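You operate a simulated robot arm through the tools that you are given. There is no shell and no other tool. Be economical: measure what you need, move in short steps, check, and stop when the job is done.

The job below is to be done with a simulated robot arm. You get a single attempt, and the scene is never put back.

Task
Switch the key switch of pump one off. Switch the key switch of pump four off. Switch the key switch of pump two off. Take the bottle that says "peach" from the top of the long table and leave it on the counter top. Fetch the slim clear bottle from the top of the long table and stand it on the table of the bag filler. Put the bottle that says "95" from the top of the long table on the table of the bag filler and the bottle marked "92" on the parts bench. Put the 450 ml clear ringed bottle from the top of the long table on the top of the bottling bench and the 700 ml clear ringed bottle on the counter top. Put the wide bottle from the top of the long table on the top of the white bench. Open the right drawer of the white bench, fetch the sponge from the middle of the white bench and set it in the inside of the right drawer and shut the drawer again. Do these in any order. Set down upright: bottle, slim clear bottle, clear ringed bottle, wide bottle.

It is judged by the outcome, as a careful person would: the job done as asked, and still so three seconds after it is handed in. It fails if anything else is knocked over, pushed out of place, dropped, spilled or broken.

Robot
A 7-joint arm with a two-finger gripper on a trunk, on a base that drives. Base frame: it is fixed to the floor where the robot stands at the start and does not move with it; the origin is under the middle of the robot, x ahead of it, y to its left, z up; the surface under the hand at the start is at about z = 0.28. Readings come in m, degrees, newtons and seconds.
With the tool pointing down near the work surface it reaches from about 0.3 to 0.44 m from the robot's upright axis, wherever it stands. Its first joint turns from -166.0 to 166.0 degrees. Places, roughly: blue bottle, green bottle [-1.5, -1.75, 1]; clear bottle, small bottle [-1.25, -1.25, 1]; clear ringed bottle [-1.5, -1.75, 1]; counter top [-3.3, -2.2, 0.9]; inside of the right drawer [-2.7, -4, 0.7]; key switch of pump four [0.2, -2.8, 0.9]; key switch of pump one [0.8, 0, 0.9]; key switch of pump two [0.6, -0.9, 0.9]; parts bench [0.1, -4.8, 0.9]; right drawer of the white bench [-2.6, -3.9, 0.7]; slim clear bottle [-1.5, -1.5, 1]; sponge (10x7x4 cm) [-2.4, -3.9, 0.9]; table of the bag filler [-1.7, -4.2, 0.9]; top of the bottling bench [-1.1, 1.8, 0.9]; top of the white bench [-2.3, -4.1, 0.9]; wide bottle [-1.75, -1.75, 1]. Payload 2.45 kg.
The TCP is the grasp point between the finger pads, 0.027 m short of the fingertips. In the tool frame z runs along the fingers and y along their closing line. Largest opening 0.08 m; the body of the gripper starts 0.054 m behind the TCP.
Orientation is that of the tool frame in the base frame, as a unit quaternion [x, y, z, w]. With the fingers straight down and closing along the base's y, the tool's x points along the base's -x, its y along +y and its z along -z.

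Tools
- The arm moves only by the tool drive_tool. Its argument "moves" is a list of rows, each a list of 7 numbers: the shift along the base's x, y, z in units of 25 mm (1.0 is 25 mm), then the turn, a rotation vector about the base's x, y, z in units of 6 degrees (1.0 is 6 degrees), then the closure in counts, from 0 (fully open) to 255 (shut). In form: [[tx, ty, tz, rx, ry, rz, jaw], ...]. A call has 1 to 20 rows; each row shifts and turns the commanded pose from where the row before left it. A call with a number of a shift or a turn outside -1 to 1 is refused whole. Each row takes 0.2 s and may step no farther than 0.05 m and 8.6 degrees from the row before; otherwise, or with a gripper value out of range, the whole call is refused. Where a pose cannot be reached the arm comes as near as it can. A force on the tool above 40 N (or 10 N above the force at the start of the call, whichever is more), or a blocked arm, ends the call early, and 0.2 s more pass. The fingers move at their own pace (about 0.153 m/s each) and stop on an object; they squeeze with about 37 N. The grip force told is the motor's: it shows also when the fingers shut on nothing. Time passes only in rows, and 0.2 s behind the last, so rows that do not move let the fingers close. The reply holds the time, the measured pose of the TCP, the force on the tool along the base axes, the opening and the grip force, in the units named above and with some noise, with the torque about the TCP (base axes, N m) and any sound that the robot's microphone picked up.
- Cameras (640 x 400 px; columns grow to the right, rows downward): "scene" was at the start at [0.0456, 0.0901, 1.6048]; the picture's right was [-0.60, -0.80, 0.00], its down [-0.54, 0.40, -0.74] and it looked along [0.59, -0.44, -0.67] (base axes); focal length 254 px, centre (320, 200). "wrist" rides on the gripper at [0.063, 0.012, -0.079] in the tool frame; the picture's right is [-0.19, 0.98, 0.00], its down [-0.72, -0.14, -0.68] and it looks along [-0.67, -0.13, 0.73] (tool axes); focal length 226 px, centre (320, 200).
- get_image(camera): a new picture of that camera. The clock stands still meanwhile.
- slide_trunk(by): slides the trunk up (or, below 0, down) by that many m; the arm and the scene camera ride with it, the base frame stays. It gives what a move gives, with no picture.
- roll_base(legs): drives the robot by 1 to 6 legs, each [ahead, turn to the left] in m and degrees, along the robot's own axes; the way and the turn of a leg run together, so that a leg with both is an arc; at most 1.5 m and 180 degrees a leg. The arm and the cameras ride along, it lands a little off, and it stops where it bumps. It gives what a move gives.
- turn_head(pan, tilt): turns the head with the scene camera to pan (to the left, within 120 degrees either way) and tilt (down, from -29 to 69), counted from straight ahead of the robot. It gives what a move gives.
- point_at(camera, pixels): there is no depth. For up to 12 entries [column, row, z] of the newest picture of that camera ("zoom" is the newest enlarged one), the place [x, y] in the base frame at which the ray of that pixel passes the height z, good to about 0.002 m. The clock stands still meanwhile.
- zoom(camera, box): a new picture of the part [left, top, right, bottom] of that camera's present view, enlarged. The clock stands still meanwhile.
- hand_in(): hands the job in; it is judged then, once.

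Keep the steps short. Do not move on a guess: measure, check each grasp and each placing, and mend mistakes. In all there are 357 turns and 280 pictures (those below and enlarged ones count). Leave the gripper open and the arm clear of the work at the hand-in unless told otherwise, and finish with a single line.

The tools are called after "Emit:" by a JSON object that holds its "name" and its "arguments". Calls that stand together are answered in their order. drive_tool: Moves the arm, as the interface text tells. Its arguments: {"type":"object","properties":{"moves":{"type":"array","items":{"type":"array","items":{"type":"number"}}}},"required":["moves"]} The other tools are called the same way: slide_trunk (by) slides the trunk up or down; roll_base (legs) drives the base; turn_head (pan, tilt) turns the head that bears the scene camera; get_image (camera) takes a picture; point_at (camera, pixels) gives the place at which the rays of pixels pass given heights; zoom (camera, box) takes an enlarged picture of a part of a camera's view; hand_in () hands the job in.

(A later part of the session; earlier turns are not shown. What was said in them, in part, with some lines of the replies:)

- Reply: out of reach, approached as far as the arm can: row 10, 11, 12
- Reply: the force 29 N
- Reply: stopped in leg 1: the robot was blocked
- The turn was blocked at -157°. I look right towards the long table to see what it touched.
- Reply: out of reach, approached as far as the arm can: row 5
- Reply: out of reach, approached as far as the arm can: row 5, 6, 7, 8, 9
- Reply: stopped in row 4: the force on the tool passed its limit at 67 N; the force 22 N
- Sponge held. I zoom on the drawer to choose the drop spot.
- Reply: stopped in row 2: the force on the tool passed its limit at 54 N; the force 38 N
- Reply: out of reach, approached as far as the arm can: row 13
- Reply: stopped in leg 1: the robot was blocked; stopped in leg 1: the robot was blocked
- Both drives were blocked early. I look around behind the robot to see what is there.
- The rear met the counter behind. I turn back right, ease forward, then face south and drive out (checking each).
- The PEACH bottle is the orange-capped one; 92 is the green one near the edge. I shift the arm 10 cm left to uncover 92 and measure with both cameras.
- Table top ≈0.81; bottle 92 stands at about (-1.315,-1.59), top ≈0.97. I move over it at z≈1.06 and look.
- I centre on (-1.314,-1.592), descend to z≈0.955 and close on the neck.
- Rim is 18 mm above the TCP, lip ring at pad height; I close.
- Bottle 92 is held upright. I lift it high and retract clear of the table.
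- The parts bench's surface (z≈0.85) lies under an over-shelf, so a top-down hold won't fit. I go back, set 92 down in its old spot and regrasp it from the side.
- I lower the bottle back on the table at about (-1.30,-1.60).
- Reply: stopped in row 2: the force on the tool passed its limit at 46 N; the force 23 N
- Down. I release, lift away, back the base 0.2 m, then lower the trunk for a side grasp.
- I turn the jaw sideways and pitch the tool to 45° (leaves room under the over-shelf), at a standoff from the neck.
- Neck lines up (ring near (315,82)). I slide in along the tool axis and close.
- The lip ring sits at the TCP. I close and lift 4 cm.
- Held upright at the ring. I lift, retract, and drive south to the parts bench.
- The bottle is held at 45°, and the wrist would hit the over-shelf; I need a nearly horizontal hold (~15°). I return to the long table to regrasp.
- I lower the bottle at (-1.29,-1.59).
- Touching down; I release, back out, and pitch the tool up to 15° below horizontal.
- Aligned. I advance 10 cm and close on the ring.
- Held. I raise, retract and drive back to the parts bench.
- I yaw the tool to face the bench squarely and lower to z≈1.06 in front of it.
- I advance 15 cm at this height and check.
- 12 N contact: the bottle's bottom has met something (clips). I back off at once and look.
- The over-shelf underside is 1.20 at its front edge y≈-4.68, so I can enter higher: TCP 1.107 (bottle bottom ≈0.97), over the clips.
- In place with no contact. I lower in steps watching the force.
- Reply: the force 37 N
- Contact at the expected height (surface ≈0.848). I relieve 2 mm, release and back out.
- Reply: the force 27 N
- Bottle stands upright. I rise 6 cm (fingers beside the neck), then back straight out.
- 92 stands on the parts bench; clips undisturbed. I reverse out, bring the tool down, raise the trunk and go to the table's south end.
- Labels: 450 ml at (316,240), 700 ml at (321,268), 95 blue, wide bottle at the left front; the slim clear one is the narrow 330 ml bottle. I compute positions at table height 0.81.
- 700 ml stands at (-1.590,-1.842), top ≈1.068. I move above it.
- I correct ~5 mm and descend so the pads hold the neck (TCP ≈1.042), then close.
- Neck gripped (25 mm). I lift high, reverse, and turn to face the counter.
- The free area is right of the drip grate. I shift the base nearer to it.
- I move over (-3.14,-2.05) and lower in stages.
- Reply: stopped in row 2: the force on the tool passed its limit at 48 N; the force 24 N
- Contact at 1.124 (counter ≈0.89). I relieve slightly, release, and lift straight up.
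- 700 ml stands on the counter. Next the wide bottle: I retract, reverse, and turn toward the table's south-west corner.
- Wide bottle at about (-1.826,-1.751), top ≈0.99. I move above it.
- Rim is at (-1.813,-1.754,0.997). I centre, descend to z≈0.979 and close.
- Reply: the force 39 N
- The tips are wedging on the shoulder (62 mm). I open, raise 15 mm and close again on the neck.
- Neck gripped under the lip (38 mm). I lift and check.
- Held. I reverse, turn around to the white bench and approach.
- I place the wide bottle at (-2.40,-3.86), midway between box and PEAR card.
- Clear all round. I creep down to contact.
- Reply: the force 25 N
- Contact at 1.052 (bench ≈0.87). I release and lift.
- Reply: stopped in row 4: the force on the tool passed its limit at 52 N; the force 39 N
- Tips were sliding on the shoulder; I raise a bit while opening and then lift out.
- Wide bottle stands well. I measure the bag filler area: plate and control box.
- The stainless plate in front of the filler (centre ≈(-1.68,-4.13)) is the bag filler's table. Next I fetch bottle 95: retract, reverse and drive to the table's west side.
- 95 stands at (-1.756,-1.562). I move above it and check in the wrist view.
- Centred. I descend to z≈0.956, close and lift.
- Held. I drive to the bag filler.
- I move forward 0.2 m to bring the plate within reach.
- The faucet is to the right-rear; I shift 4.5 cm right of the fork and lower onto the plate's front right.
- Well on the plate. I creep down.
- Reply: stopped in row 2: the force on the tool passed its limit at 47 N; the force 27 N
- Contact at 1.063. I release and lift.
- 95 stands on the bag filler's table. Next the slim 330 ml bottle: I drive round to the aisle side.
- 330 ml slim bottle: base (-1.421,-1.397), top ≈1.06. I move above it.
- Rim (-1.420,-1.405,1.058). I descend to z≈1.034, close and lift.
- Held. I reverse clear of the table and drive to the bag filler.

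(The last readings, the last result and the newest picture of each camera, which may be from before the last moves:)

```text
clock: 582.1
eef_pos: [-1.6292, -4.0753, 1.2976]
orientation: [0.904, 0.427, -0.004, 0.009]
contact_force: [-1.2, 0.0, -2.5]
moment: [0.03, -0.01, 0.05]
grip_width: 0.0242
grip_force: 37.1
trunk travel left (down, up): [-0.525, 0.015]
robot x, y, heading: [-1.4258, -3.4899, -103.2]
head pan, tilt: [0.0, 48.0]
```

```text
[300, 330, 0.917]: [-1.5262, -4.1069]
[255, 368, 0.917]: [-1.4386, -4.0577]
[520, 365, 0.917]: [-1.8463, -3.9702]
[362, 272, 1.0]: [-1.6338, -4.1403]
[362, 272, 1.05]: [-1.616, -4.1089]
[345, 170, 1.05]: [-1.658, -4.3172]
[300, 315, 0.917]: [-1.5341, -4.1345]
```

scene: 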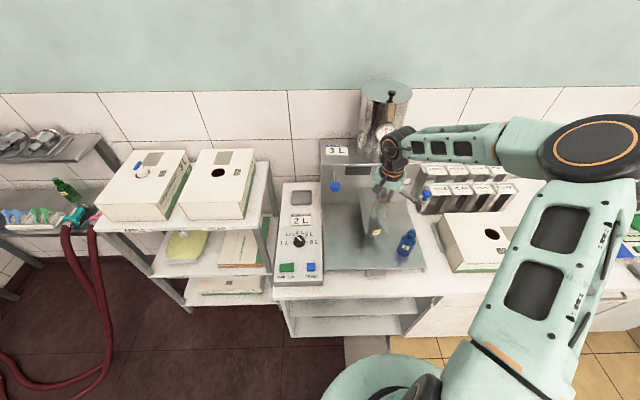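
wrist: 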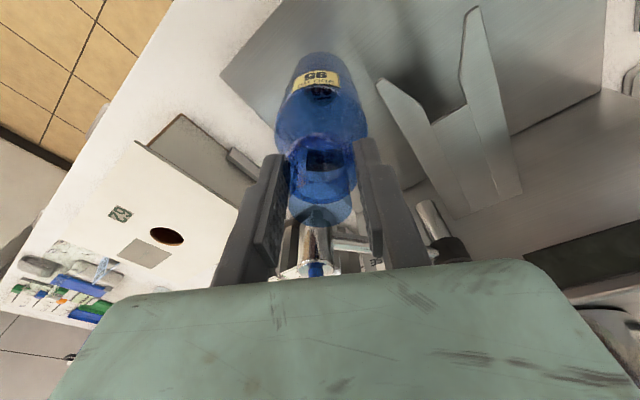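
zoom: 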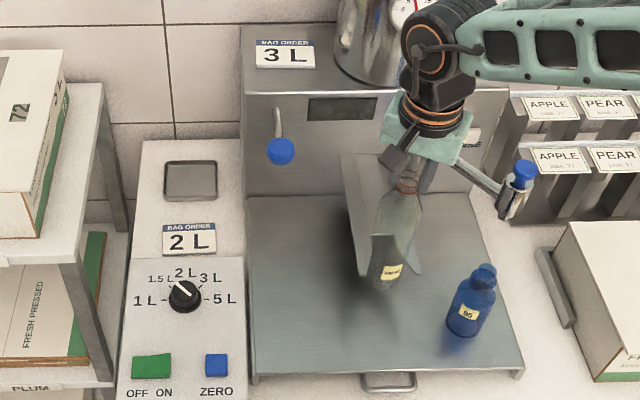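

I go around the fork's front to (-1.53,-4.11) and lower.

Emit:
{"name": "drive_tool", "arguments": {"moves": [[0, 1, 0, 0, 0, 0, 255], [0, 1, 0, 0, 0, 0, 255], [0.99, 0, 0, 0, 0, 0, 255], [0.99, 0, 0, 0, 0, 0, 255], [0.99, 0, 0, 0, 0, 0, 255], [0.99, 0, 0, 0, 0, 0, 255], [0, -0.85, 0, 0, 0, 0, 255], [0, -0.85, 0, 0, 0, 0, 255], [0, -0.85, 0, 0, 0, 0, 255], [0, -0.85, 0, 0, 0, 0, 255], [0, 0, -1, 0, 0, 0, 255], [0, 0, -1, 0, 0, 0, 255], [0, 0, -1, 0, 0, 0, 255], [0, 0, -1, 0, 0, 0, 255], [0, 0, -0.9, 0, 0, 0, 255]]}}

Emit:
{"name": "zoom", "arguments": {"camera": "scene", "box": [270, 130, 430, 280]}}

```text
clock: 585.3
eef_pos: [-1.5288, -4.1083, 1.1763]
orientation: [0.904, 0.427, -0.005, 0.009]
contact_force: [0.8, 0.3, -2.5]
moment: [0.01, 0.0, 0.0]
grip_width: 0.0237
grip_force: 36.9
trunk travel left (down, up): [-0.525, 0.015]
robot x, y, heading: [-1.4246, -3.4899, -102.8]
head pan, tilt: [0.0, 48.0]
```

```text
2.67 times, centred on (350, 205) of scene
```

zoom: 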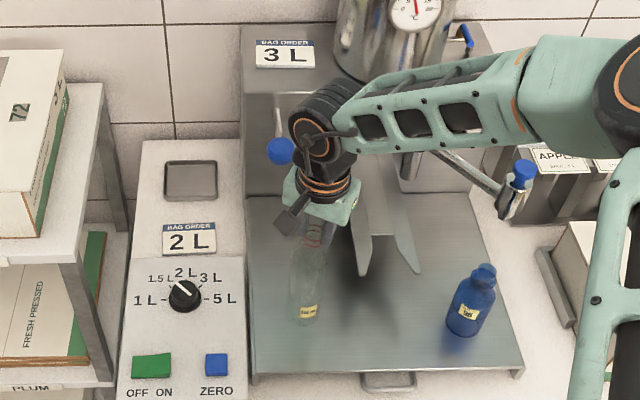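

Emit:
{"name": "drive_tool", "arguments": {"moves": [[0, 0, -0.5, 0, 0, 0, 255], [0, 0, -0.4, 0, 0, 0, 255], [0, 0, -0.2, 0, 0, 0, 255]]}}

Emit:
{"name": "drive_tool", "arguments": {"moves": [[0, 0, -0.25, 0, 0, 0, 255], [0, 0, -0.2, 0, 0, 0, 255]]}}

```text
clock: 586.1
eef_pos: [-1.5296, -4.1096, 1.1491]
orientation: [0.905, 0.426, -0.006, 0.009]
contact_force: [-0.3, 1.1, -2.1]
moment: [0.02, 0.0, 0.02]
grip_width: 0.024
grip_force: 36.9
trunk travel left (down, up): [-0.525, 0.015]
robot x, y, heading: [-1.4258, -3.4845, -102.6]
head pan, tilt: [0.0, 48.0]
```

```text
clock: 586.7
eef_pos: [-1.5281, -4.1068, 1.1404]
orientation: [0.905, 0.426, -0.006, 0.012]
contact_force: [0.1, 1.3, 22.4]
moment: [0.74, 0.21, -0.01]
grip_width: 0.0243
grip_force: 36.9
trunk travel left (down, up): [-0.525, 0.015]
robot x, y, heading: [-1.4276, -3.4827, -102.7]
head pan, tilt: [0.0, 48.0]
```

Contact at the expected height. I release and lift.

Emit:
{"name": "drive_tool", "arguments": {"moves": [[0, 0, 0.1, 0, 0, 0, 255], [0, 0, 0.05, 0, 0, 0, 120], [0, 0, 0, 0, 0, 0, 40], [0, 0, 0.1, 0, 0, 0, 0], [0, 0, 0.5, 0, 0, 0, 0], [0, 0, 1, 0, 0, 0, 0], [0, 0, 1, 0, 0, 0, 0], [0, 0, 1, 0, 0, 0, 0], [0, 0, 1, 0, 0, 0, 0], [0, 0, 1, 0, 0, 0, 0], [0.1, 0.8, 1, 0, 0, 0, 0], [0.1, 0.8, 0, 0, 0, 0, 0], [0.1, 0.8, 0, 0, 0, 0, 0], [0.1, 0.8, 0, 0, 0, 0, 0]]}}

Emit:
{"name": "zoom", "arguments": {"camera": "scene", "box": [270, 130, 430, 280]}}

```text
clock: 589.7
eef_pos: [-1.5188, -4.0268, 1.3065]
orientation: [0.904, 0.426, -0.005, 0.011]
contact_force: [-0.6, 0.1, 0.2]
moment: [-0.02, 0.0, 0.02]
grip_width: 0.0802
grip_force: 0.1
trunk travel left (down, up): [-0.525, 0.015]
robot x, y, heading: [-1.4285, -3.4895, -102.6]
head pan, tilt: [0.0, 48.0]
```

```text
2.67 times, centred on (350, 205) of scene
```

zoom: 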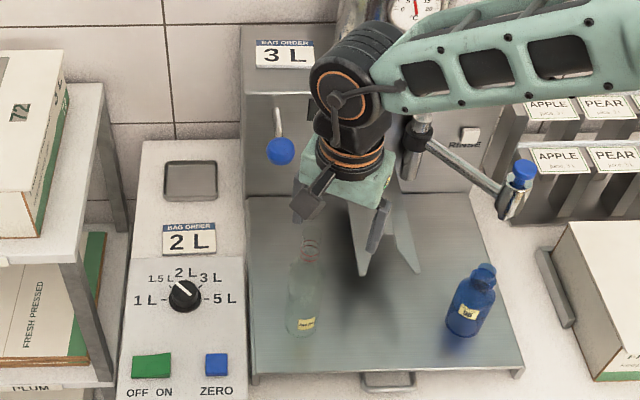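

Both bottles stand on the filler's table. Next: PEACH. I drive back to the aisle.

Emit:
{"name": "roll_base", "arguments": {"legs": [[-0.45, 0], [0, 97], [0.6, 0], [0, 96], [1.5, 0]]}}

Emit:
{"name": "roll_base", "arguments": {"legs": [[0.2, 0], [0, 78]]}}

Emit:
{"name": "get_image", "arguments": {"camera": "scene"}}

```text
clock: 610.8
eef_pos: [-0.7899, -1.0668, 1.3055]
orientation: [-0.529, 0.849, 0.01, 0.003]
contact_force: [-0.1, -0.5, 1.0]
moment: [-0.01, -0.01, -0.02]
grip_width: 0.08
grip_force: 0.0
trunk travel left (down, up): [-0.525, 0.015]
robot x, y, heading: [-0.753, -1.6149, 90.6]
head pan, tilt: [0.0, 48.0]
```

```text
clock: 615.9
eef_pos: [-1.2991, -1.3273, 1.3039]
orientation: [0.943, -0.333, -0.011, 0.003]
contact_force: [0.0, 0.1, 0.5]
moment: [0.03, 0.01, 0.03]
grip_width: 0.0799
grip_force: 0.0
trunk travel left (down, up): [-0.525, 0.015]
robot x, y, heading: [-0.7569, -1.4116, 168.0]
head pan, tilt: [0.0, 48.0]
```

```text
76 pictures are left
```

scene: 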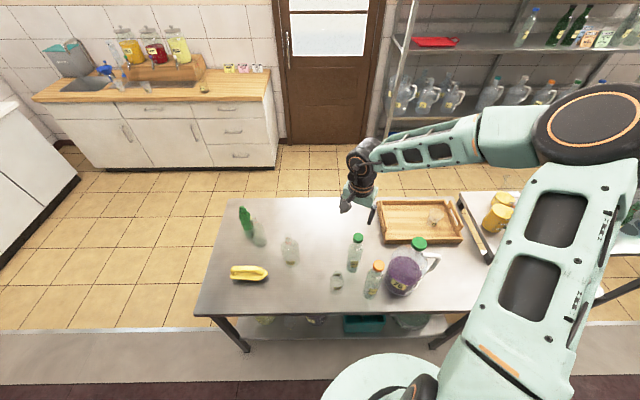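

Emit:
{"name": "zoom", "arguments": {"camera": "scene", "box": [320, 225, 440, 310]}}

```text
4.71 times, centred on (380, 268) of scene
```

zoom: 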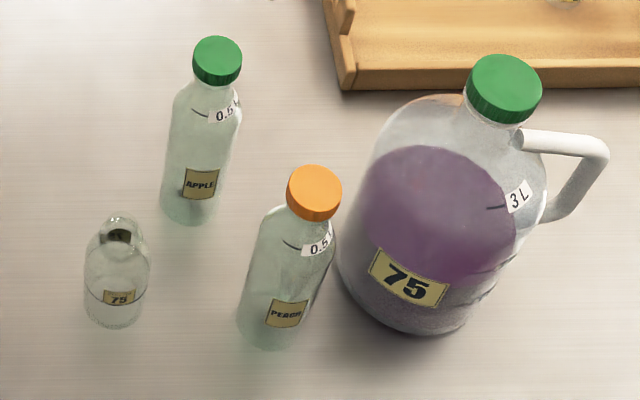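

Emit:
{"name": "point_at", "arguments": {"camera": "zoom", "pixels": [[314, 188, 1.0], [314, 188, 1.05], [314, 188, 1.1], [275, 322, 0.81], [503, 85, 1.1], [400, 280, 0.81]]}}

```text
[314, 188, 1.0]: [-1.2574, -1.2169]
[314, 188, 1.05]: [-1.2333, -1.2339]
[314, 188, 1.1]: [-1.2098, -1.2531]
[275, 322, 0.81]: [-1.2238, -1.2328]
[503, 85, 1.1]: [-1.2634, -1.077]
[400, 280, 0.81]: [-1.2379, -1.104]
```

PEACH base (-1.224,-1.233), cap top ≈1.06. I turn the jaw away from the jug and move above.

Emit:
{"name": "drive_tool", "arguments": {"moves": [[0.355, 0.45, -0.72, 0, 0, -1, 0], [0.355, 0.45, -0.72, 0, 0, -1, 0], [0.355, 0.45, -0.72, 0, 0, -1, 0], [0.355, 0.45, -0.72, 0, 0, -1, 0], [0.355, 0.45, -0.72, 0, 0, -1, 0], [0.355, 0.45, -0.72, 0, 0, -1, 0], [0.355, 0.45, -0.72, 0, 0, -1, 0], [0.355, 0.45, -0.72, 0, 0, -1, 0]]}}

Emit:
{"name": "get_image", "arguments": {"camera": "wrist"}}

Emit:
{"name": "point_at", "arguments": {"camera": "wrist", "pixels": [[320, 108, 1.04], [320, 108, 1.06]]}}

```text
clock: 617.6
eef_pos: [-1.2268, -1.2353, 1.1622]
orientation: [0.725, -0.688, -0.01, -0.001]
contact_force: [-0.4, 0.0, -0.2]
moment: [-0.03, -0.03, -0.01]
grip_width: 0.0798
grip_force: 0.1
trunk travel left (down, up): [-0.525, 0.015]
robot x, y, heading: [-0.7571, -1.4158, 167.9]
head pan, tilt: [0.0, 48.0]
```

```text
74 pictures are left
```

wrist: 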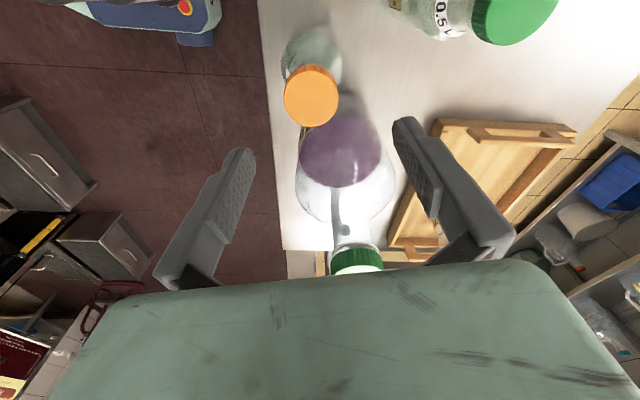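

```text
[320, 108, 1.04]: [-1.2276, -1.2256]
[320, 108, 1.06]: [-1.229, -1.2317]
```

Emit:
{"name": "point_at", "arguments": {"camera": "wrist", "pixels": [[311, 97, 1.04], [311, 97, 1.06]]}}

Emit:
{"name": "zoom", "arguments": {"camera": "scene", "box": [320, 225, 440, 310]}}

```text
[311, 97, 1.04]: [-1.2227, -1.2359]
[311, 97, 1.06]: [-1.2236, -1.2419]
```

```text
4.71 times, centred on (380, 268) of scene
```

zoom: 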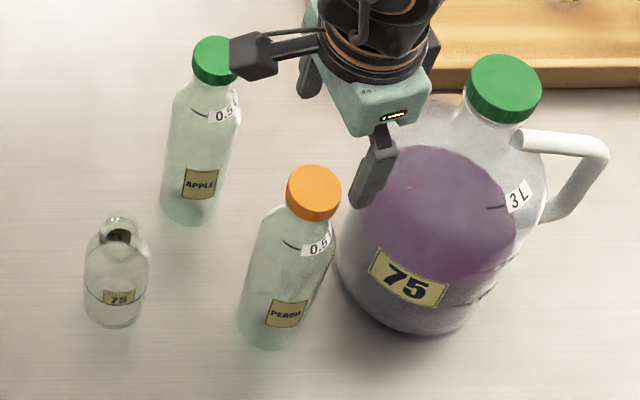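

I centre at (-1.224,-1.238), descend to z≈1.048, and close on the cap.

Emit:
{"name": "drive_tool", "arguments": {"moves": [[0.11, -0.12, -1, 0, 0, 0, 0], [0, 0, -1, 0, 0, 0, 0], [0, 0, -1, 0, 0, 0, 0], [0, 0, -1, 0, 0, 0, 0], [0, 0, -0.55, 0, 0, 0, 0]]}}

Emit:
{"name": "get_image", "arguments": {"camera": "wrist"}}

```text
clock: 618.9
eef_pos: [-1.222, -1.2391, 1.047]
orientation: [0.725, -0.689, -0.01, -0.002]
contact_force: [0.3, 0.1, -0.2]
moment: [-0.01, 0.01, -0.01]
grip_width: 0.0798
grip_force: 0.0
trunk travel left (down, up): [-0.525, 0.015]
robot x, y, heading: [-0.7553, -1.413, 167.9]
head pan, tilt: [0.0, 48.0]
```

```text
72 pictures are left
```

wrist: 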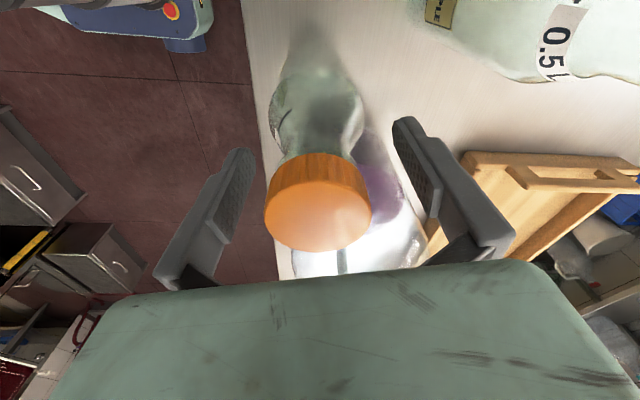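

Emit:
{"name": "drive_tool", "arguments": {"moves": [[0, 0, 0, 0, 0, 0, 255], [0, 0, 0, 0, 0, 0, 255], [0, 0, 0, 0, 0, 0, 255], [0, 0, 0.5, 0, 0, 0, 255], [0, 0, 1, 0, 0, 0, 255], [0, 0, 1, 0, 0, 0, 255], [0, 0, 1, 0, 0, 0, 255], [0, 0, 1, 0, 0, 0, 255], [0, 0, 1, 0, 0, 0, 255], [0, 0, 1, 0, 0, 0, 255], [0, 0, 1, 0, 0, 0, 255], [0, 0, 1, 0, 0, 0, 255], [0, 0, 1, 0, 0, 0, 255], [0, 0, 1, 0, 0, 0, 255]]}}

Emit:
{"name": "get_image", "arguments": {"camera": "scene"}}

```text
clock: 621.9
eef_pos: [-1.2227, -1.2414, 1.3114]
orientation: [0.726, -0.688, -0.011, -0.002]
contact_force: [0.1, 0.1, -4.3]
moment: [0.02, 0.03, -0.03]
grip_width: 0.0371
grip_force: 36.3
trunk travel left (down, up): [-0.525, 0.015]
robot x, y, heading: [-0.7557, -1.4136, 167.9]
head pan, tilt: [0.0, 48.0]
```

```text
71 pictures are left
```

scene: 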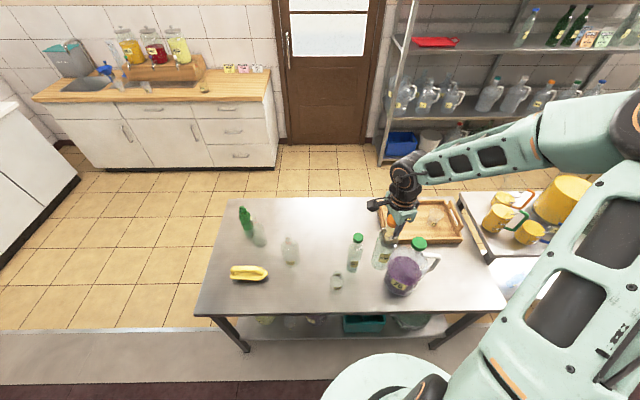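

Held. I reverse clear and drive round the table's south end to the counter.

Emit:
{"name": "roll_base", "arguments": {"legs": [[-0.22, 0], [0, 98], [1.25, 0], [0, -84], [1.45, 0]]}}

```text
clock: 644.2
eef_pos: [-2.5849, -2.6474, 1.3114]
orientation: [0.795, -0.606, -0.01, -0.001]
contact_force: [0.7, -0.3, -2.3]
moment: [0.0, -0.03, 0.01]
grip_width: 0.0357
grip_force: 37.0
trunk travel left (down, up): [-0.525, 0.015]
robot x, y, heading: [-2.0925, -2.7176, -180.1]
head pan, tilt: [0.0, 48.0]
```

Emit:
{"name": "roll_base", "arguments": {"legs": [[0, -56], [0.7, 0], [0, 45]]}}

Emit:
{"name": "get_image", "arguments": {"camera": "scene"}}

```text
clock: 652.7
eef_pos: [-2.9508, -1.9755, 1.3113]
orientation: [0.731, -0.682, -0.01, -0.001]
contact_force: [-0.1, -0.5, -2.8]
moment: [0.01, 0.02, 0.01]
grip_width: 0.0359
grip_force: 36.8
trunk travel left (down, up): [-0.525, 0.015]
robot x, y, heading: [-2.4777, -2.1397, 169.2]
head pan, tilt: [0.0, 48.0]
```

```text
70 pictures are left
```

scene: 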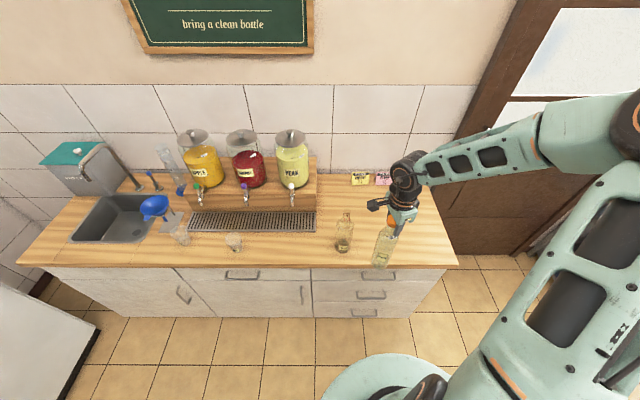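

I move over (-3.10,-1.90) and lower.

Emit:
{"name": "drive_tool", "arguments": {"moves": [[-0.99, 0.5, 0, 0, 0, 0, 255], [-0.99, 0.5, 0, 0, 0, 0, 255], [-0.99, 0.5, 0, 0, 0, 0, 255], [-0.99, 0.5, 0, 0, 0, 0, 255], [-0.99, 0.5, 0, 0, 0, 0, 255], [-0.99, 0.5, 0, 0, 0, 0, 255], [0, 0, -1, 0, 0, 0, 255], [0, 0, -1, 0, 0, 0, 255], [0, 0, -1, 0, 0, 0, 255], [0, 0, -1, 0, 0, 0, 255], [0, 0, -1, 0, 0, 0, 255], [0, 0, -1, 0, 0, 0, 255]]}}

Emit:
{"name": "zoom", "arguments": {"camera": "scene", "box": [300, 150, 460, 290]}}

```text
clock: 655.3
eef_pos: [-3.0998, -1.8995, 1.1604]
orientation: [0.731, -0.682, -0.011, -0.002]
contact_force: [-0.6, -0.8, -2.9]
moment: [0.01, -0.03, -0.02]
grip_width: 0.036
grip_force: 37.2
trunk travel left (down, up): [-0.525, 0.015]
robot x, y, heading: [-2.4806, -2.1401, 169.0]
head pan, tilt: [0.0, 48.0]
```

```text
2.86 times, centred on (380, 220) of scene
```

zoom: 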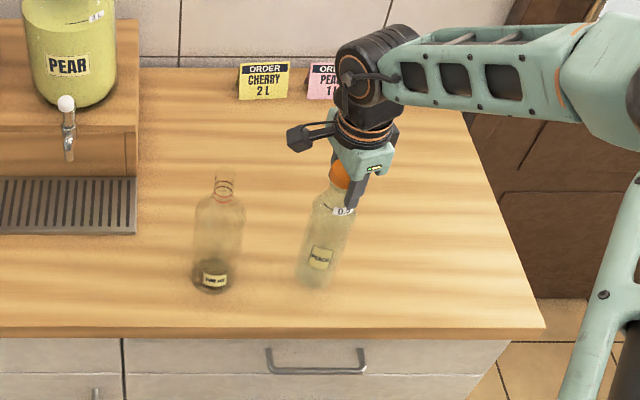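

Good spot. I creep down.

Emit:
{"name": "drive_tool", "arguments": {"moves": [[0, 0, -0.5, 0, 0, 0, 255], [0, 0, -0.4, 0, 0, 0, 255]]}}

Emit:
{"name": "drive_tool", "arguments": {"moves": [[0, 0, -0.25, 0, 0, 0, 255], [0, 0, -0.25, 0, 0, 0, 255]]}}

```text
clock: 655.9
eef_pos: [-3.0995, -1.8999, 1.1388]
orientation: [0.732, -0.682, -0.01, -0.001]
contact_force: [-0.8, 0.2, -2.7]
moment: [0.01, 0.03, 0.0]
grip_width: 0.036
grip_force: 37.0
trunk travel left (down, up): [-0.525, 0.015]
robot x, y, heading: [-2.4793, -2.1401, 168.7]
head pan, tilt: [0.0, 48.0]
```

```text
clock: 656.5
eef_pos: [-3.0994, -1.9006, 1.1272]
orientation: [0.732, -0.681, -0.012, -0.002]
contact_force: [0.5, 0.4, 3.0]
moment: [0.0, -0.01, 0.01]
grip_width: 0.0358
grip_force: 37.5
trunk travel left (down, up): [-0.525, 0.015]
robot x, y, heading: [-2.4794, -2.1382, 168.8]
head pan, tilt: [0.0, 48.0]
```

Light contact at 1.127. A touch further, then release.

Emit:
{"name": "drive_tool", "arguments": {"moves": [[0, 0, -0.1, 0, 0, 0, 255], [0, 0, 0, 0, 0, 0, 120], [0, 0, 0, 0, 0, 0, 40], [0, 0, 0, 0, 0, 0, 0], [0, 0, 0.5, 0, 0, 0, 0], [0, 0, 1, 0, 0, 0, 0], [0, 0, 1, 0, 0, 0, 0], [0, 0, 1, 0, 0, 0, 0], [0, 0, 1, 0, 0, 0, 0], [0, 0, 1, 0, 0, 0, 0], [0, 0, 1, 0, 0, 0, 0], [0, 0, 1, 0, 0, 0, 0]]}}

Emit:
{"name": "zoom", "arguments": {"camera": "scene", "box": [280, 150, 460, 290]}}

```text
clock: 659.1
eef_pos: [-3.0985, -1.9007, 1.3114]
orientation: [0.732, -0.682, -0.011, -0.001]
contact_force: [-0.5, 0.8, -0.6]
moment: [0.01, 0.03, -0.01]
grip_width: 0.0804
grip_force: 0.1
trunk travel left (down, up): [-0.525, 0.015]
robot x, y, heading: [-2.4792, -2.1381, 169.0]
head pan, tilt: [0.0, 48.0]
```

```text
2.86 times, centred on (370, 220) of scene
```

zoom: 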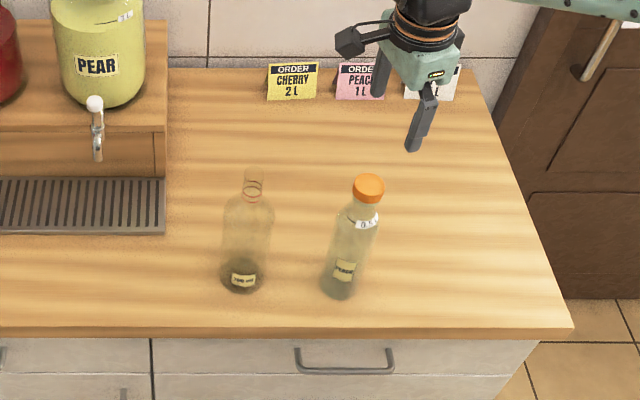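

PEACH stands on the counter. Last bottle: 450 ml. I retract and go to the table's west side.

Emit:
{"name": "drive_tool", "arguments": {"moves": [[0.8, -0.2, 0, 0, 0, 0, 0], [0.8, -0.2, 0, 0, 0, 0, 0], [0.8, -0.2, 0, 0, 0, 0, 0], [0.8, -0.2, 0, 0, 0, 0, 0], [0.8, -0.2, 0, 0, 0, 0, 0], [0.8, -0.2, 0, 0, 0, 0, 0]]}}

Emit:
{"name": "roll_base", "arguments": {"legs": [[0, -116], [0.38, 0], [0, -38]]}}

Emit:
{"name": "get_image", "arguments": {"camera": "scene"}}

```text
clock: 660.5
eef_pos: [-2.9783, -1.9299, 1.3126]
orientation: [0.732, -0.681, -0.01, -0.001]
contact_force: [0.7, 0.0, -0.1]
moment: [0.0, 0.01, -0.02]
grip_width: 0.0797
grip_force: 0.2
trunk travel left (down, up): [-0.525, 0.015]
robot x, y, heading: [-2.4812, -2.1384, 169.1]
head pan, tilt: [0.0, 48.0]
```

```text
clock: 669.8
eef_pos: [-1.707, -1.8116, 1.3119]
orientation: [0.503, 0.864, 0.001, 0.011]
contact_force: [-0.2, -0.3, 0.5]
moment: [0.0, 0.0, 0.01]
grip_width: 0.0799
grip_force: 0.1
trunk travel left (down, up): [-0.525, 0.015]
robot x, y, heading: [-2.2467, -1.8345, 14.4]
head pan, tilt: [0.0, 48.0]
```

```text
67 pictures are left
```

scene: 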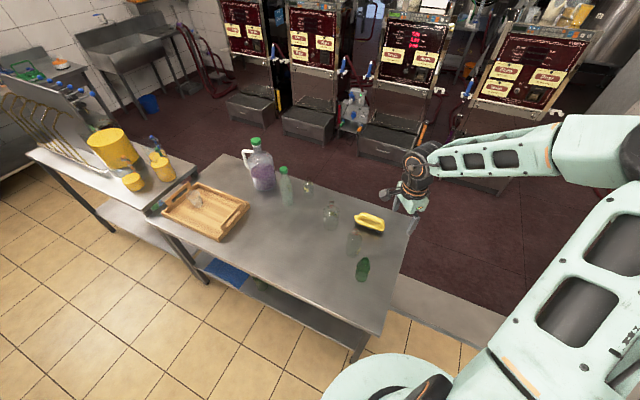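

Emit:
{"name": "zoom", "arguments": {"camera": "scene", "box": [310, 195, 400, 285]}}

```text
4.44 times, centred on (355, 240) of scene
```

zoom: 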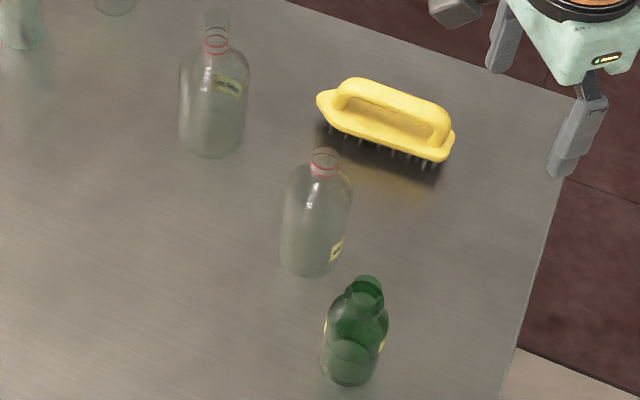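

Emit:
{"name": "point_at", "arguments": {"camera": "zoom", "pixels": [[311, 250, 0.81], [325, 155, 1.0], [325, 155, 1.02], [325, 155, 1.04], [350, 360, 0.81]]}}

```text
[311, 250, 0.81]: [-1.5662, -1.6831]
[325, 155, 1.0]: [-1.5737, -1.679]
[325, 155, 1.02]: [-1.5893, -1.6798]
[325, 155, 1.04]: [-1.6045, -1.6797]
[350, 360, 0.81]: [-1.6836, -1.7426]
```

450 ml at (-1.571,-1.679), top ≈1.0. I turn the jaw away from bottle 57 and move above.

Emit:
{"name": "drive_tool", "arguments": {"moves": [[0.604, 0.589, -0.4, 0, 0, -0.74, 0], [0.604, 0.589, -0.6, 0, 0, -0.74, 0], [0.604, 0.589, -1, 0, 0, -0.74, 0], [0.604, 0.589, -1, 0, 0, -0.74, 0], [0.604, 0.589, -1, 0, 0, -0.74, 0], [0.604, 0.589, -1, 0, 0, -0.74, 0], [0.604, 0.589, -1, 0, 0, -0.74, 0], [0.604, 0.589, -1, 0, 0, -0.74, 0], [0.604, 0.589, -1, 0, 0, -0.74, 0]]}}

Emit:
{"name": "zoom", "arguments": {"camera": "wrist", "box": [240, 20, 400, 180]}}

Emit:
{"name": "point_at", "arguments": {"camera": "zoom", "pixels": [[310, 200, 1.0], [310, 200, 1.02]]}}

```text
clock: 671.8
eef_pos: [-1.5717, -1.6785, 1.1086]
orientation: [0.769, 0.639, -0.003, 0.01]
contact_force: [0.3, 0.7, 0.2]
moment: [-0.01, 0.01, 0.02]
grip_width: 0.0797
grip_force: 0.0
trunk travel left (down, up): [-0.525, 0.015]
robot x, y, heading: [-2.2484, -1.834, 14.1]
head pan, tilt: [0.0, 48.0]
```

```text
2.50 times, centred on (320, 100) of wrist
```

zoom: 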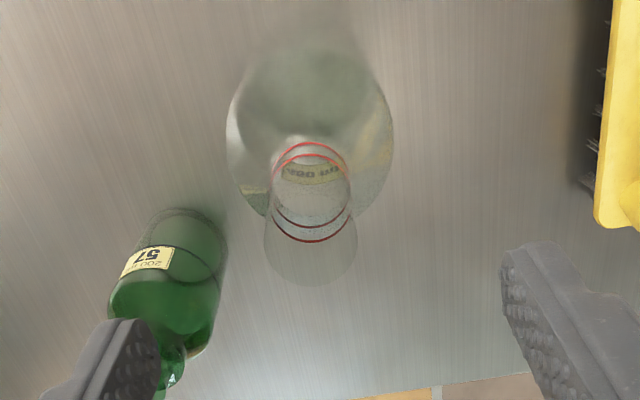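

```text
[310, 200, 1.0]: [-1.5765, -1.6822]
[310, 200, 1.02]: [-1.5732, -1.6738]
```

Emit:
{"name": "point_at", "arguments": {"camera": "zoom", "pixels": [[310, 240, 0.99], [310, 240, 1.01], [310, 240, 1.03]]}}

Emit:
{"name": "zoom", "arguments": {"camera": "scene", "box": [320, 200, 400, 280]}}

```text
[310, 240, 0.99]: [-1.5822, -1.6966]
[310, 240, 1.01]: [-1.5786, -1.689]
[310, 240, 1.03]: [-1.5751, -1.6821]
```

```text
5.00 times, centred on (360, 240) of scene
```

zoom: 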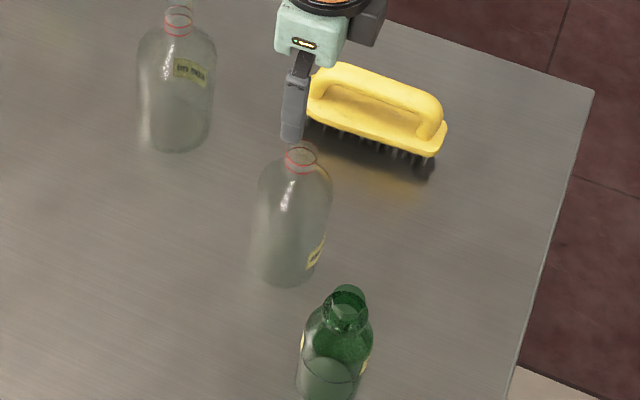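

Emit:
{"name": "point_at", "arguments": {"camera": "zoom", "pixels": [[302, 148, 1.0], [302, 148, 1.02], [302, 148, 1.04], [284, 255, 0.81]]}}

```text
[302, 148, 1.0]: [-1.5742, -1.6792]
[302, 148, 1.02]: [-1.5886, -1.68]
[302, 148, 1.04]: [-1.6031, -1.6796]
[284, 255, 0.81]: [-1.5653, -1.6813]
```

Rim ≈ (-1.579,-1.684,1.012). I centre, descend to z≈0.988, and look before closing.

Emit:
{"name": "drive_tool", "arguments": {"moves": [[-0.25, -0.22, -1, 0, 0, 0, 0], [0, 0, -1, 0, 0, 0, 0], [0, 0, -1, 0, 0, 0, 0], [0, 0, -1, 0, 0, 0, 0], [0, 0, -0.8, 0, 0, 0, 0]]}}

Emit:
{"name": "get_image", "arguments": {"camera": "wrist"}}

```text
clock: 673.0
eef_pos: [-1.5783, -1.6847, 0.9911]
orientation: [0.768, 0.64, -0.003, 0.01]
contact_force: [-1.1, -0.6, 0.2]
moment: [-0.01, -0.01, -0.01]
grip_width: 0.0798
grip_force: 0.0
trunk travel left (down, up): [-0.525, 0.015]
robot x, y, heading: [-2.2496, -1.8358, 14.2]
head pan, tilt: [0.0, 48.0]
```

```text
63 pictures are left
```

wrist: 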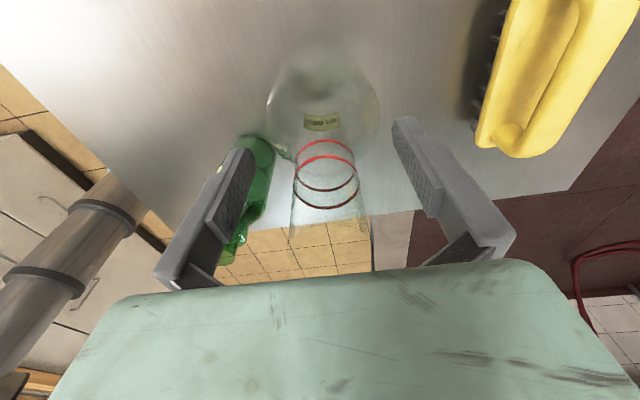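

Neck between the pads. I close and lift a little.

Emit:
{"name": "drive_tool", "arguments": {"moves": [[0, 0, 0, 0, 0, 0, 255], [0, 0, 0, 0, 0, 0, 255], [0, 0, 0, 0, 0, 0, 255], [0, 0, 0.5, 0, 0, 0, 255], [0, 0, 1, 0, 0, 0, 255], [0, 0, 1, 0, 0, 0, 255], [0, 0, 1, 0, 0, 0, 255], [0, 0, 1, 0, 0, 0, 255], [0, 0, 1, 0, 0, 0, 255], [0, 0, 1, 0, 0, 0, 255], [0, 0, 1, 0, 0, 0, 255], [0, 0, 1, 0, 0, 0, 255], [0, 0, 1, 0, 0, 0, 255], [0, 0, 1, 0, 0, 0, 255]]}}

Emit:
{"name": "get_image", "arguments": {"camera": "scene"}}

```text
clock: 676.0
eef_pos: [-1.5788, -1.6838, 1.2532]
orientation: [0.768, 0.64, -0.002, 0.01]
contact_force: [0.4, -0.1, -2.8]
moment: [0.02, -0.01, 0.0]
grip_width: 0.0242
grip_force: 37.1
trunk travel left (down, up): [-0.525, 0.015]
robot x, y, heading: [-2.2488, -1.8389, 14.5]
head pan, tilt: [0.0, 48.0]
```

```text
62 pictures are left
```

scene: 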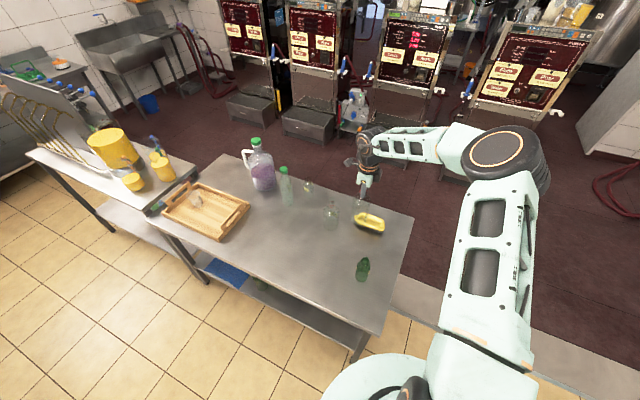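

Held. I raise it, retract, and turn north to plan the way to the bottling bench.

Emit:
{"name": "drive_tool", "arguments": {"moves": [[-0.6, -0.2, 0.8, 0, 0, 0, 255], [-0.8, -0.2, 0.8, 0, 0, 0, 255], [-0.8, -0.2, 0.8, 0, 0, 0, 255], [-0.8, -0.2, 0.4, 0, 0, 0, 255], [-0.8, -0.2, 0, 0, 0, 0, 255], [-0.8, -0.2, 0, 0, 0, 0, 255], [-0.8, -0.2, 0, 0, 0, 0, 255]]}}

Emit:
{"name": "roll_base", "arguments": {"legs": [[0, 70]]}}

Emit:
{"name": "turn_head", "arguments": {"pan": 0, "tilt": 30}}

Emit:
{"name": "get_image", "arguments": {"camera": "scene"}}

```text
clock: 677.5
eef_pos: [-1.715, -1.7181, 1.3242]
orientation: [0.768, 0.64, -0.002, 0.01]
contact_force: [-0.1, 0.5, -2.2]
moment: [0.01, -0.04, -0.01]
grip_width: 0.0242
grip_force: 36.6
trunk travel left (down, up): [-0.525, 0.015]
robot x, y, heading: [-2.2497, -1.8356, 14.3]
head pan, tilt: [0.0, 48.0]
```

```text
clock: 681.1
eef_pos: [-2.1777, -1.2935, 1.3231]
orientation: [0.263, 0.965, 0.003, 0.01]
contact_force: [-0.4, -1.0, -2.7]
moment: [-0.02, -0.01, -0.02]
grip_width: 0.0241
grip_force: 37.2
trunk travel left (down, up): [-0.525, 0.015]
robot x, y, heading: [-2.2484, -1.8399, 84.3]
head pan, tilt: [0.0, 48.0]
```

```text
clock: 681.9
eef_pos: [-2.176, -1.2935, 1.3238]
orientation: [0.263, 0.965, 0.003, 0.01]
contact_force: [-0.5, 1.1, -2.0]
moment: [-0.03, 0.02, -0.03]
grip_width: 0.0242
grip_force: 36.9
trunk travel left (down, up): [-0.525, 0.015]
robot x, y, heading: [-2.2439, -1.8394, 84.5]
head pan, tilt: [0.0, 30.0]
```

```text
61 pictures are left
```

scene: 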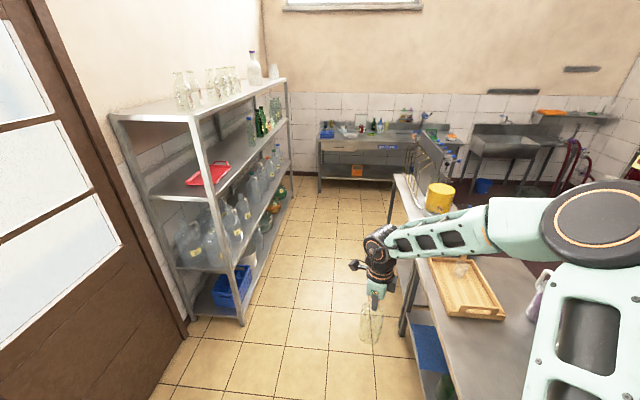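

Emit:
{"name": "point_at", "arguments": {"camera": "scene", "pixels": [[243, 325, 0], [292, 200, 0], [403, 332, 0], [413, 315, 0.05], [320, 193, 0], [318, 148, 0.85], [418, 152, 0.85], [378, 140, 0.85], [392, 225, 0], [450, 400, 0]]}}

Emit:
{"name": "zoom", "arguments": {"camera": "scene", "box": [300, 90, 480, 210]}}

```text
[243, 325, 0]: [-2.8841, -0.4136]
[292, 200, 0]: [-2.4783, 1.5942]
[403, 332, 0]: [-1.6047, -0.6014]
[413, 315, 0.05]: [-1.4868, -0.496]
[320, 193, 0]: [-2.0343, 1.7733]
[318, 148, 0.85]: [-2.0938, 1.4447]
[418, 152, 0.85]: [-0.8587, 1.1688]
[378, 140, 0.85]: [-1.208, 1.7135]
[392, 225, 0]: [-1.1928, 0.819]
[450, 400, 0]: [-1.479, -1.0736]
```

```text
3.33 times, centred on (390, 150) of scene
```

zoom: 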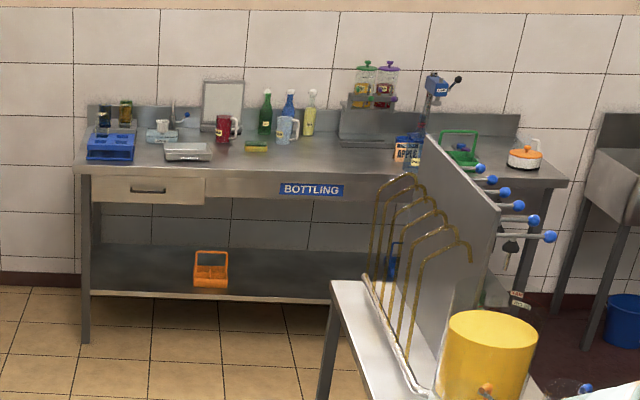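

The corridor to the bottling bench is clear. I drive north along it.

Emit:
{"name": "roll_base", "arguments": {"legs": [[0, 2.5], [1.4, 0], [0.44, 0]]}}

Emit:
{"name": "roll_base", "arguments": {"legs": [[0, -14], [0.85, 0], [0, 5]]}}

Emit:
{"name": "turn_head", "arguments": {"pan": 0, "tilt": 42}}

Emit:
{"name": "get_image", "arguments": {"camera": "scene"}}

```text
clock: 691.6
eef_pos: [-2.0969, 0.5532, 1.3255]
orientation: [0.242, 0.97, 0.004, 0.01]
contact_force: [0.5, 0.1, -3.1]
moment: [-0.02, -0.02, 0.01]
grip_width: 0.0239
grip_force: 37.6
trunk travel left (down, up): [-0.525, 0.015]
robot x, y, heading: [-2.1473, 0.0051, 87.0]
head pan, tilt: [0.0, 30.0]
```

```text
clock: 697.5
eef_pos: [-1.7537, 1.3523, 1.323]
orientation: [0.321, 0.947, 0.001, 0.01]
contact_force: [-0.5, 0.8, -2.9]
moment: [-0.03, -0.04, 0.02]
grip_width: 0.0241
grip_force: 36.5
trunk travel left (down, up): [-0.525, 0.015]
robot x, y, heading: [-1.8924, 0.8162, 77.3]
head pan, tilt: [0.0, 30.0]
```

```text
clock: 698.2
eef_pos: [-1.7516, 1.3515, 1.324]
orientation: [0.322, 0.947, 0.002, 0.01]
contact_force: [0.2, 0.0, -3.6]
moment: [-0.02, -0.02, -0.02]
grip_width: 0.024
grip_force: 37.5
trunk travel left (down, up): [-0.525, 0.015]
robot x, y, heading: [-1.889, 0.8197, 77.5]
head pan, tilt: [0.0, 42.0]
```

```text
59 pictures are left
```

scene: 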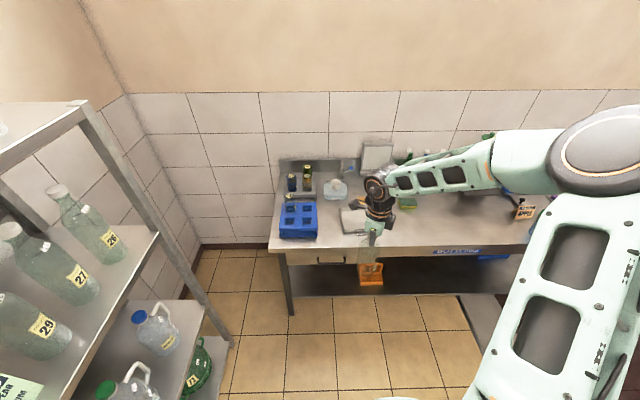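

Emit:
{"name": "zoom", "arguments": {"camera": "scene", "box": [260, 140, 560, 300]}}

Emit:
{"name": "point_at", "arguments": {"camera": "scene", "pixels": [[290, 315, 0], [270, 249, 0.85], [270, 249, 0.9], [330, 240, 0.87], [400, 238, 0.87], [440, 232, 0.87], [430, 248, 0.87], [330, 249, 0.87]]}}

```text
2.13 times, centred on (410, 220) of scene
```

zoom: 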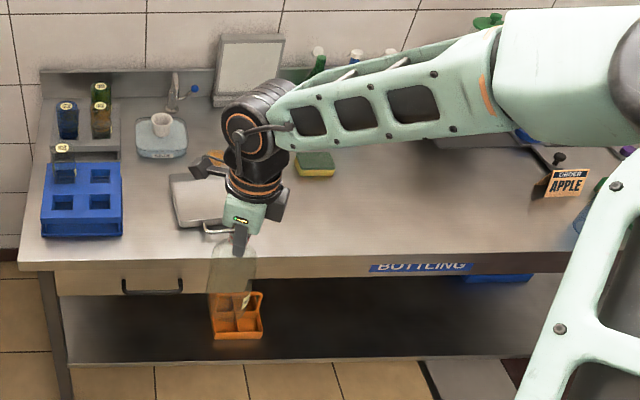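

```text
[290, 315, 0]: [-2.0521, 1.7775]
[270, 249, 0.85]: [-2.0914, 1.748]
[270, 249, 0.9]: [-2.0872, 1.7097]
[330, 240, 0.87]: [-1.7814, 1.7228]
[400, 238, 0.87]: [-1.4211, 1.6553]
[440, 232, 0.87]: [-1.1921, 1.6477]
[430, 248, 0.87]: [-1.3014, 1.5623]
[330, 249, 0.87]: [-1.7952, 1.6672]
```

I shift nearer the free front area of the bottling bench.

Emit:
{"name": "roll_base", "arguments": {"legs": [[0, -27], [0.36, 0], [0, 27]]}}

Emit:
{"name": "get_image", "arguments": {"camera": "scene"}}

Emit:
{"name": "zoom", "arguments": {"camera": "scene", "box": [200, 160, 420, 320]}}

```text
clock: 703.3
eef_pos: [-1.5201, 1.6306, 1.324]
orientation: [0.322, 0.947, 0.003, 0.01]
contact_force: [-0.6, 0.2, -3.6]
moment: [-0.05, 0.0, 0.01]
grip_width: 0.024
grip_force: 37.0
trunk travel left (down, up): [-0.525, 0.015]
robot x, y, heading: [-1.6577, 1.1009, 77.4]
head pan, tilt: [0.0, 42.0]
```

```text
57 pictures are left
```

scene: 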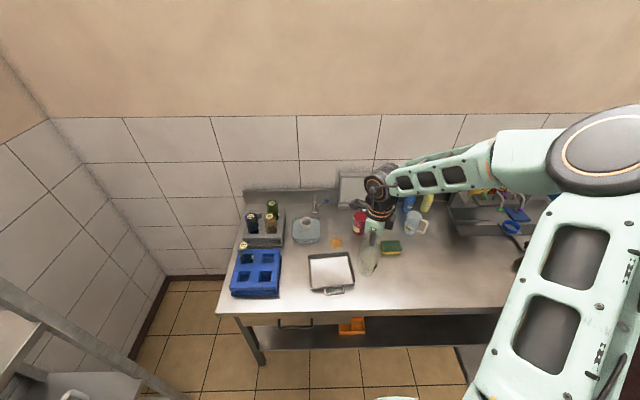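

```text
2.50 times, centred on (310, 240) of scene
```

zoom: 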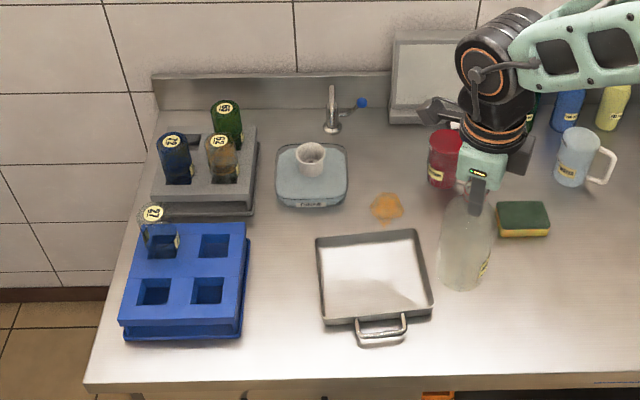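

Emit:
{"name": "point_at", "arguments": {"camera": "zoom", "pixels": [[520, 310, 0.87], [435, 305, 0.87], [520, 375, 0.87], [500, 235, 0.87], [540, 290, 0.87]]}}

```text
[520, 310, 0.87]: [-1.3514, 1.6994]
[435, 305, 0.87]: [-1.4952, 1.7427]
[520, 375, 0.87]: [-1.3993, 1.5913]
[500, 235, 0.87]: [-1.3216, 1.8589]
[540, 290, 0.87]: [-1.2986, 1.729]
```

I move over (-1.40,1.71) and lower in stages.

Emit:
{"name": "drive_tool", "arguments": {"moves": [[0.96, 0.64, 0, 0, 0, 0, 255], [0.96, 0.64, 0, 0, 0, 0, 255], [0.96, 0.64, 0, 0, 0, 0, 255], [0.96, 0.64, 0, 0, 0, 0, 255], [0.96, 0.64, 0, 0, 0, 0, 255], [0, 0, -1, 0, 0, 0, 255], [0, 0, -1, 0, 0, 0, 255], [0, 0, -1, 0, 0, 0, 255], [0, 0, -1, 0, 0, 0, 255], [0, 0, -1, 0, 0, 0, 255], [0, 0, -1, 0, 0, 0, 255], [0, 0, -1, 0, 0, 0, 255], [0, 0, -1, 0, 0, 0, 255]]}}

Emit:
{"name": "zoom", "arguments": {"camera": "scene", "box": [280, 160, 500, 320]}}

```text
clock: 706.1
eef_pos: [-1.3977, 1.7122, 1.1227]
orientation: [0.323, 0.946, 0.003, 0.011]
contact_force: [0.9, 1.2, -2.9]
moment: [-0.04, 0.02, -0.03]
grip_width: 0.024
grip_force: 36.5
trunk travel left (down, up): [-0.525, 0.015]
robot x, y, heading: [-1.6604, 1.1006, 77.4]
head pan, tilt: [0.0, 42.0]
```

```text
2.50 times, centred on (390, 240) of scene
```

zoom: 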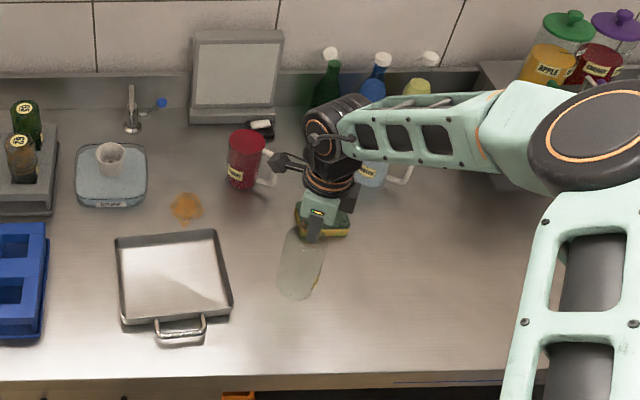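

Emit:
{"name": "drive_tool", "arguments": {"moves": [[0, 0, -0.8, 0, 0, 0, 255], [0, 0, -0.8, 0, 0, 0, 255], [0, 0, -0.4, 0, 0, 0, 255]]}}

Emit:
{"name": "drive_tool", "arguments": {"moves": [[0, 0, -0.25, 0, 0, 0, 255], [0, 0, -0.25, 0, 0, 0, 255]]}}

Emit:
{"name": "drive_tool", "arguments": {"moves": [[0, 0, -0.25, 0, 0, 0, 255], [0, 0, -0.2, 0, 0, 0, 255]]}}

```text
clock: 706.9
eef_pos: [-1.4011, 1.711, 1.0736]
orientation: [0.322, 0.947, 0.003, 0.01]
contact_force: [-0.4, 0.1, -2.4]
moment: [0.0, -0.02, 0.01]
grip_width: 0.0236
grip_force: 37.2
trunk travel left (down, up): [-0.525, 0.015]
robot x, y, heading: [-1.6605, 1.1007, 77.3]
head pan, tilt: [0.0, 42.0]
```

```text
clock: 707.5
eef_pos: [-1.4014, 1.7105, 1.0606]
orientation: [0.322, 0.947, 0.003, 0.01]
contact_force: [0.6, 0.1, -3.5]
moment: [-0.03, -0.01, 0.01]
grip_width: 0.024
grip_force: 37.0
trunk travel left (down, up): [-0.525, 0.015]
robot x, y, heading: [-1.6601, 1.0968, 77.4]
head pan, tilt: [0.0, 42.0]
```

```text
clock: 708.1
eef_pos: [-1.3995, 1.7127, 1.0567]
orientation: [0.324, 0.946, 0.006, 0.01]
contact_force: [-2.6, -6.9, 24.3]
moment: [-1.55, 0.94, 0.02]
grip_width: 0.0236
grip_force: 37.3
trunk travel left (down, up): [-0.525, 0.015]
robot x, y, heading: [-1.6596, 1.1006, 77.6]
head pan, tilt: [0.0, 42.0]
stopped in row 2: the force on the tool passed its limit at 46 N (the readings are from after the stop); the commanded pose is now the measured one
```

Contact. I relieve, release and lift.

Emit:
{"name": "drive_tool", "arguments": {"moves": [[0, 0, 0.1, 0, 0, 0, 255], [0, 0, 0.05, 0, 0, 0, 120], [0, 0, 0, 0, 0, 0, 40], [0, 0, 0.1, 0, 0, 0, 0], [0, 0, 0.5, 0, 0, 0, 0], [0, 0, 1, 0, 0, 0, 0], [0, 0, 1, 0, 0, 0, 0], [0, 0, 1, 0, 0, 0, 0], [0, 0, 1, 0, 0, 0, 0], [0, 0, 1, 0, 0, 0, 0], [0, 0, 1, 0, 0, 0, 0], [-0.3, -0.9, 1, 0, 0, 0, 0], [-0.3, -0.9, 1, 0, 0, 0, 0], [-0.3, -0.9, 0, 0, 0, 0, 0], [-0.3, -0.9, 0, 0, 0, 0, 0], [-0.3, -0.9, 0, 0, 0, 0, 0]]}}

Emit:
{"name": "get_image", "arguments": {"camera": "scene"}}

Emit:
{"name": "zoom", "arguments": {"camera": "scene", "box": [320, 190, 460, 320]}}

```text
clock: 711.5
eef_pos: [-1.4374, 1.5997, 1.2748]
orientation: [0.323, 0.946, 0.006, 0.01]
contact_force: [-0.3, 0.3, -0.5]
moment: [0.0, 0.0, -0.01]
grip_width: 0.0799
grip_force: 0.0
trunk travel left (down, up): [-0.525, 0.015]
robot x, y, heading: [-1.6608, 1.1014, 77.8]
head pan, tilt: [0.0, 42.0]
```

```text
54 pictures are left
```

scene: 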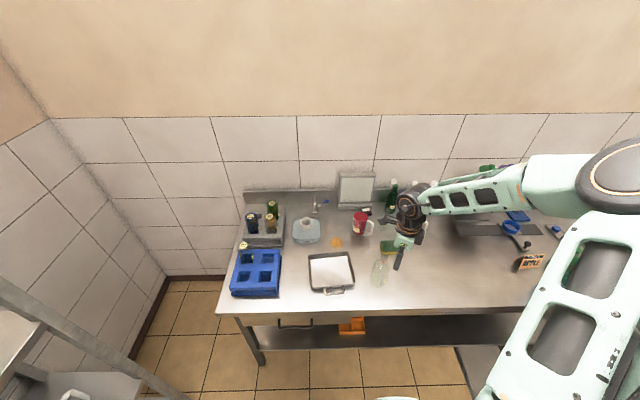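

```text
3.08 times, centred on (390, 255) of scene
```

zoom: 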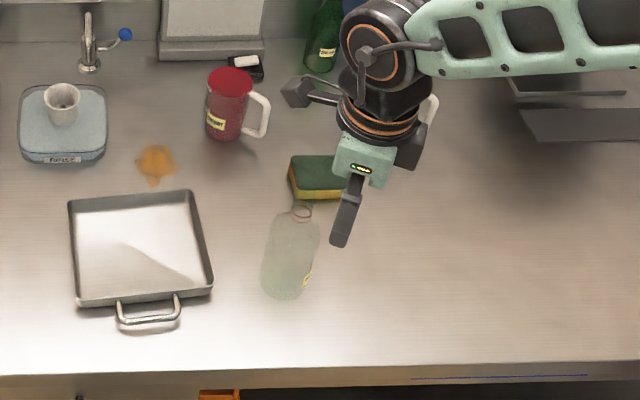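

450 ml stands upright on the bottling bench. I reverse so the arm is clear, with the gripper open, then hand in.

Emit:
{"name": "roll_base", "arguments": {"legs": [[-0.3, 0]]}}

Emit:
{"name": "get_image", "arguments": {"camera": "scene"}}

```text
clock: 713.6
eef_pos: [-1.5012, 1.3093, 1.2729]
orientation: [0.324, 0.946, 0.006, 0.011]
contact_force: [0.2, -0.7, 0.7]
moment: [0.01, 0.0, 0.01]
grip_width: 0.0801
grip_force: 0.0
trunk travel left (down, up): [-0.525, 0.015]
robot x, y, heading: [-1.7243, 0.8114, 77.4]
head pan, tilt: [0.0, 42.0]
```

```text
52 pictures are left
```

scene: 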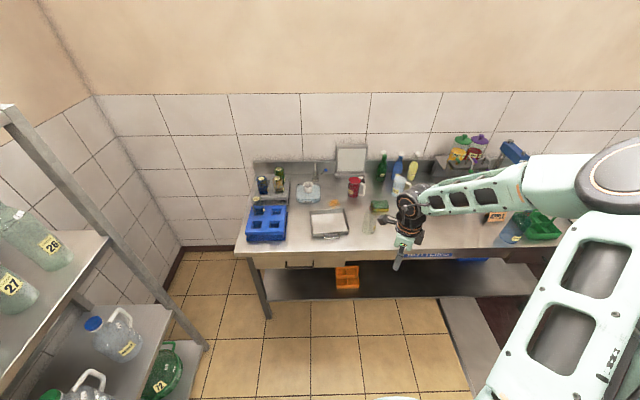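

Everything is placed, the gripper is open and the arm is clear; I hand in.

Emit:
{"name": "hand_in", "arguments": {}}

```text
The job is handed in.
```

Job handed in: pumps one, two and four are off, all seven bottles stand upright where asked, and the sponge is in the shut right drawer.
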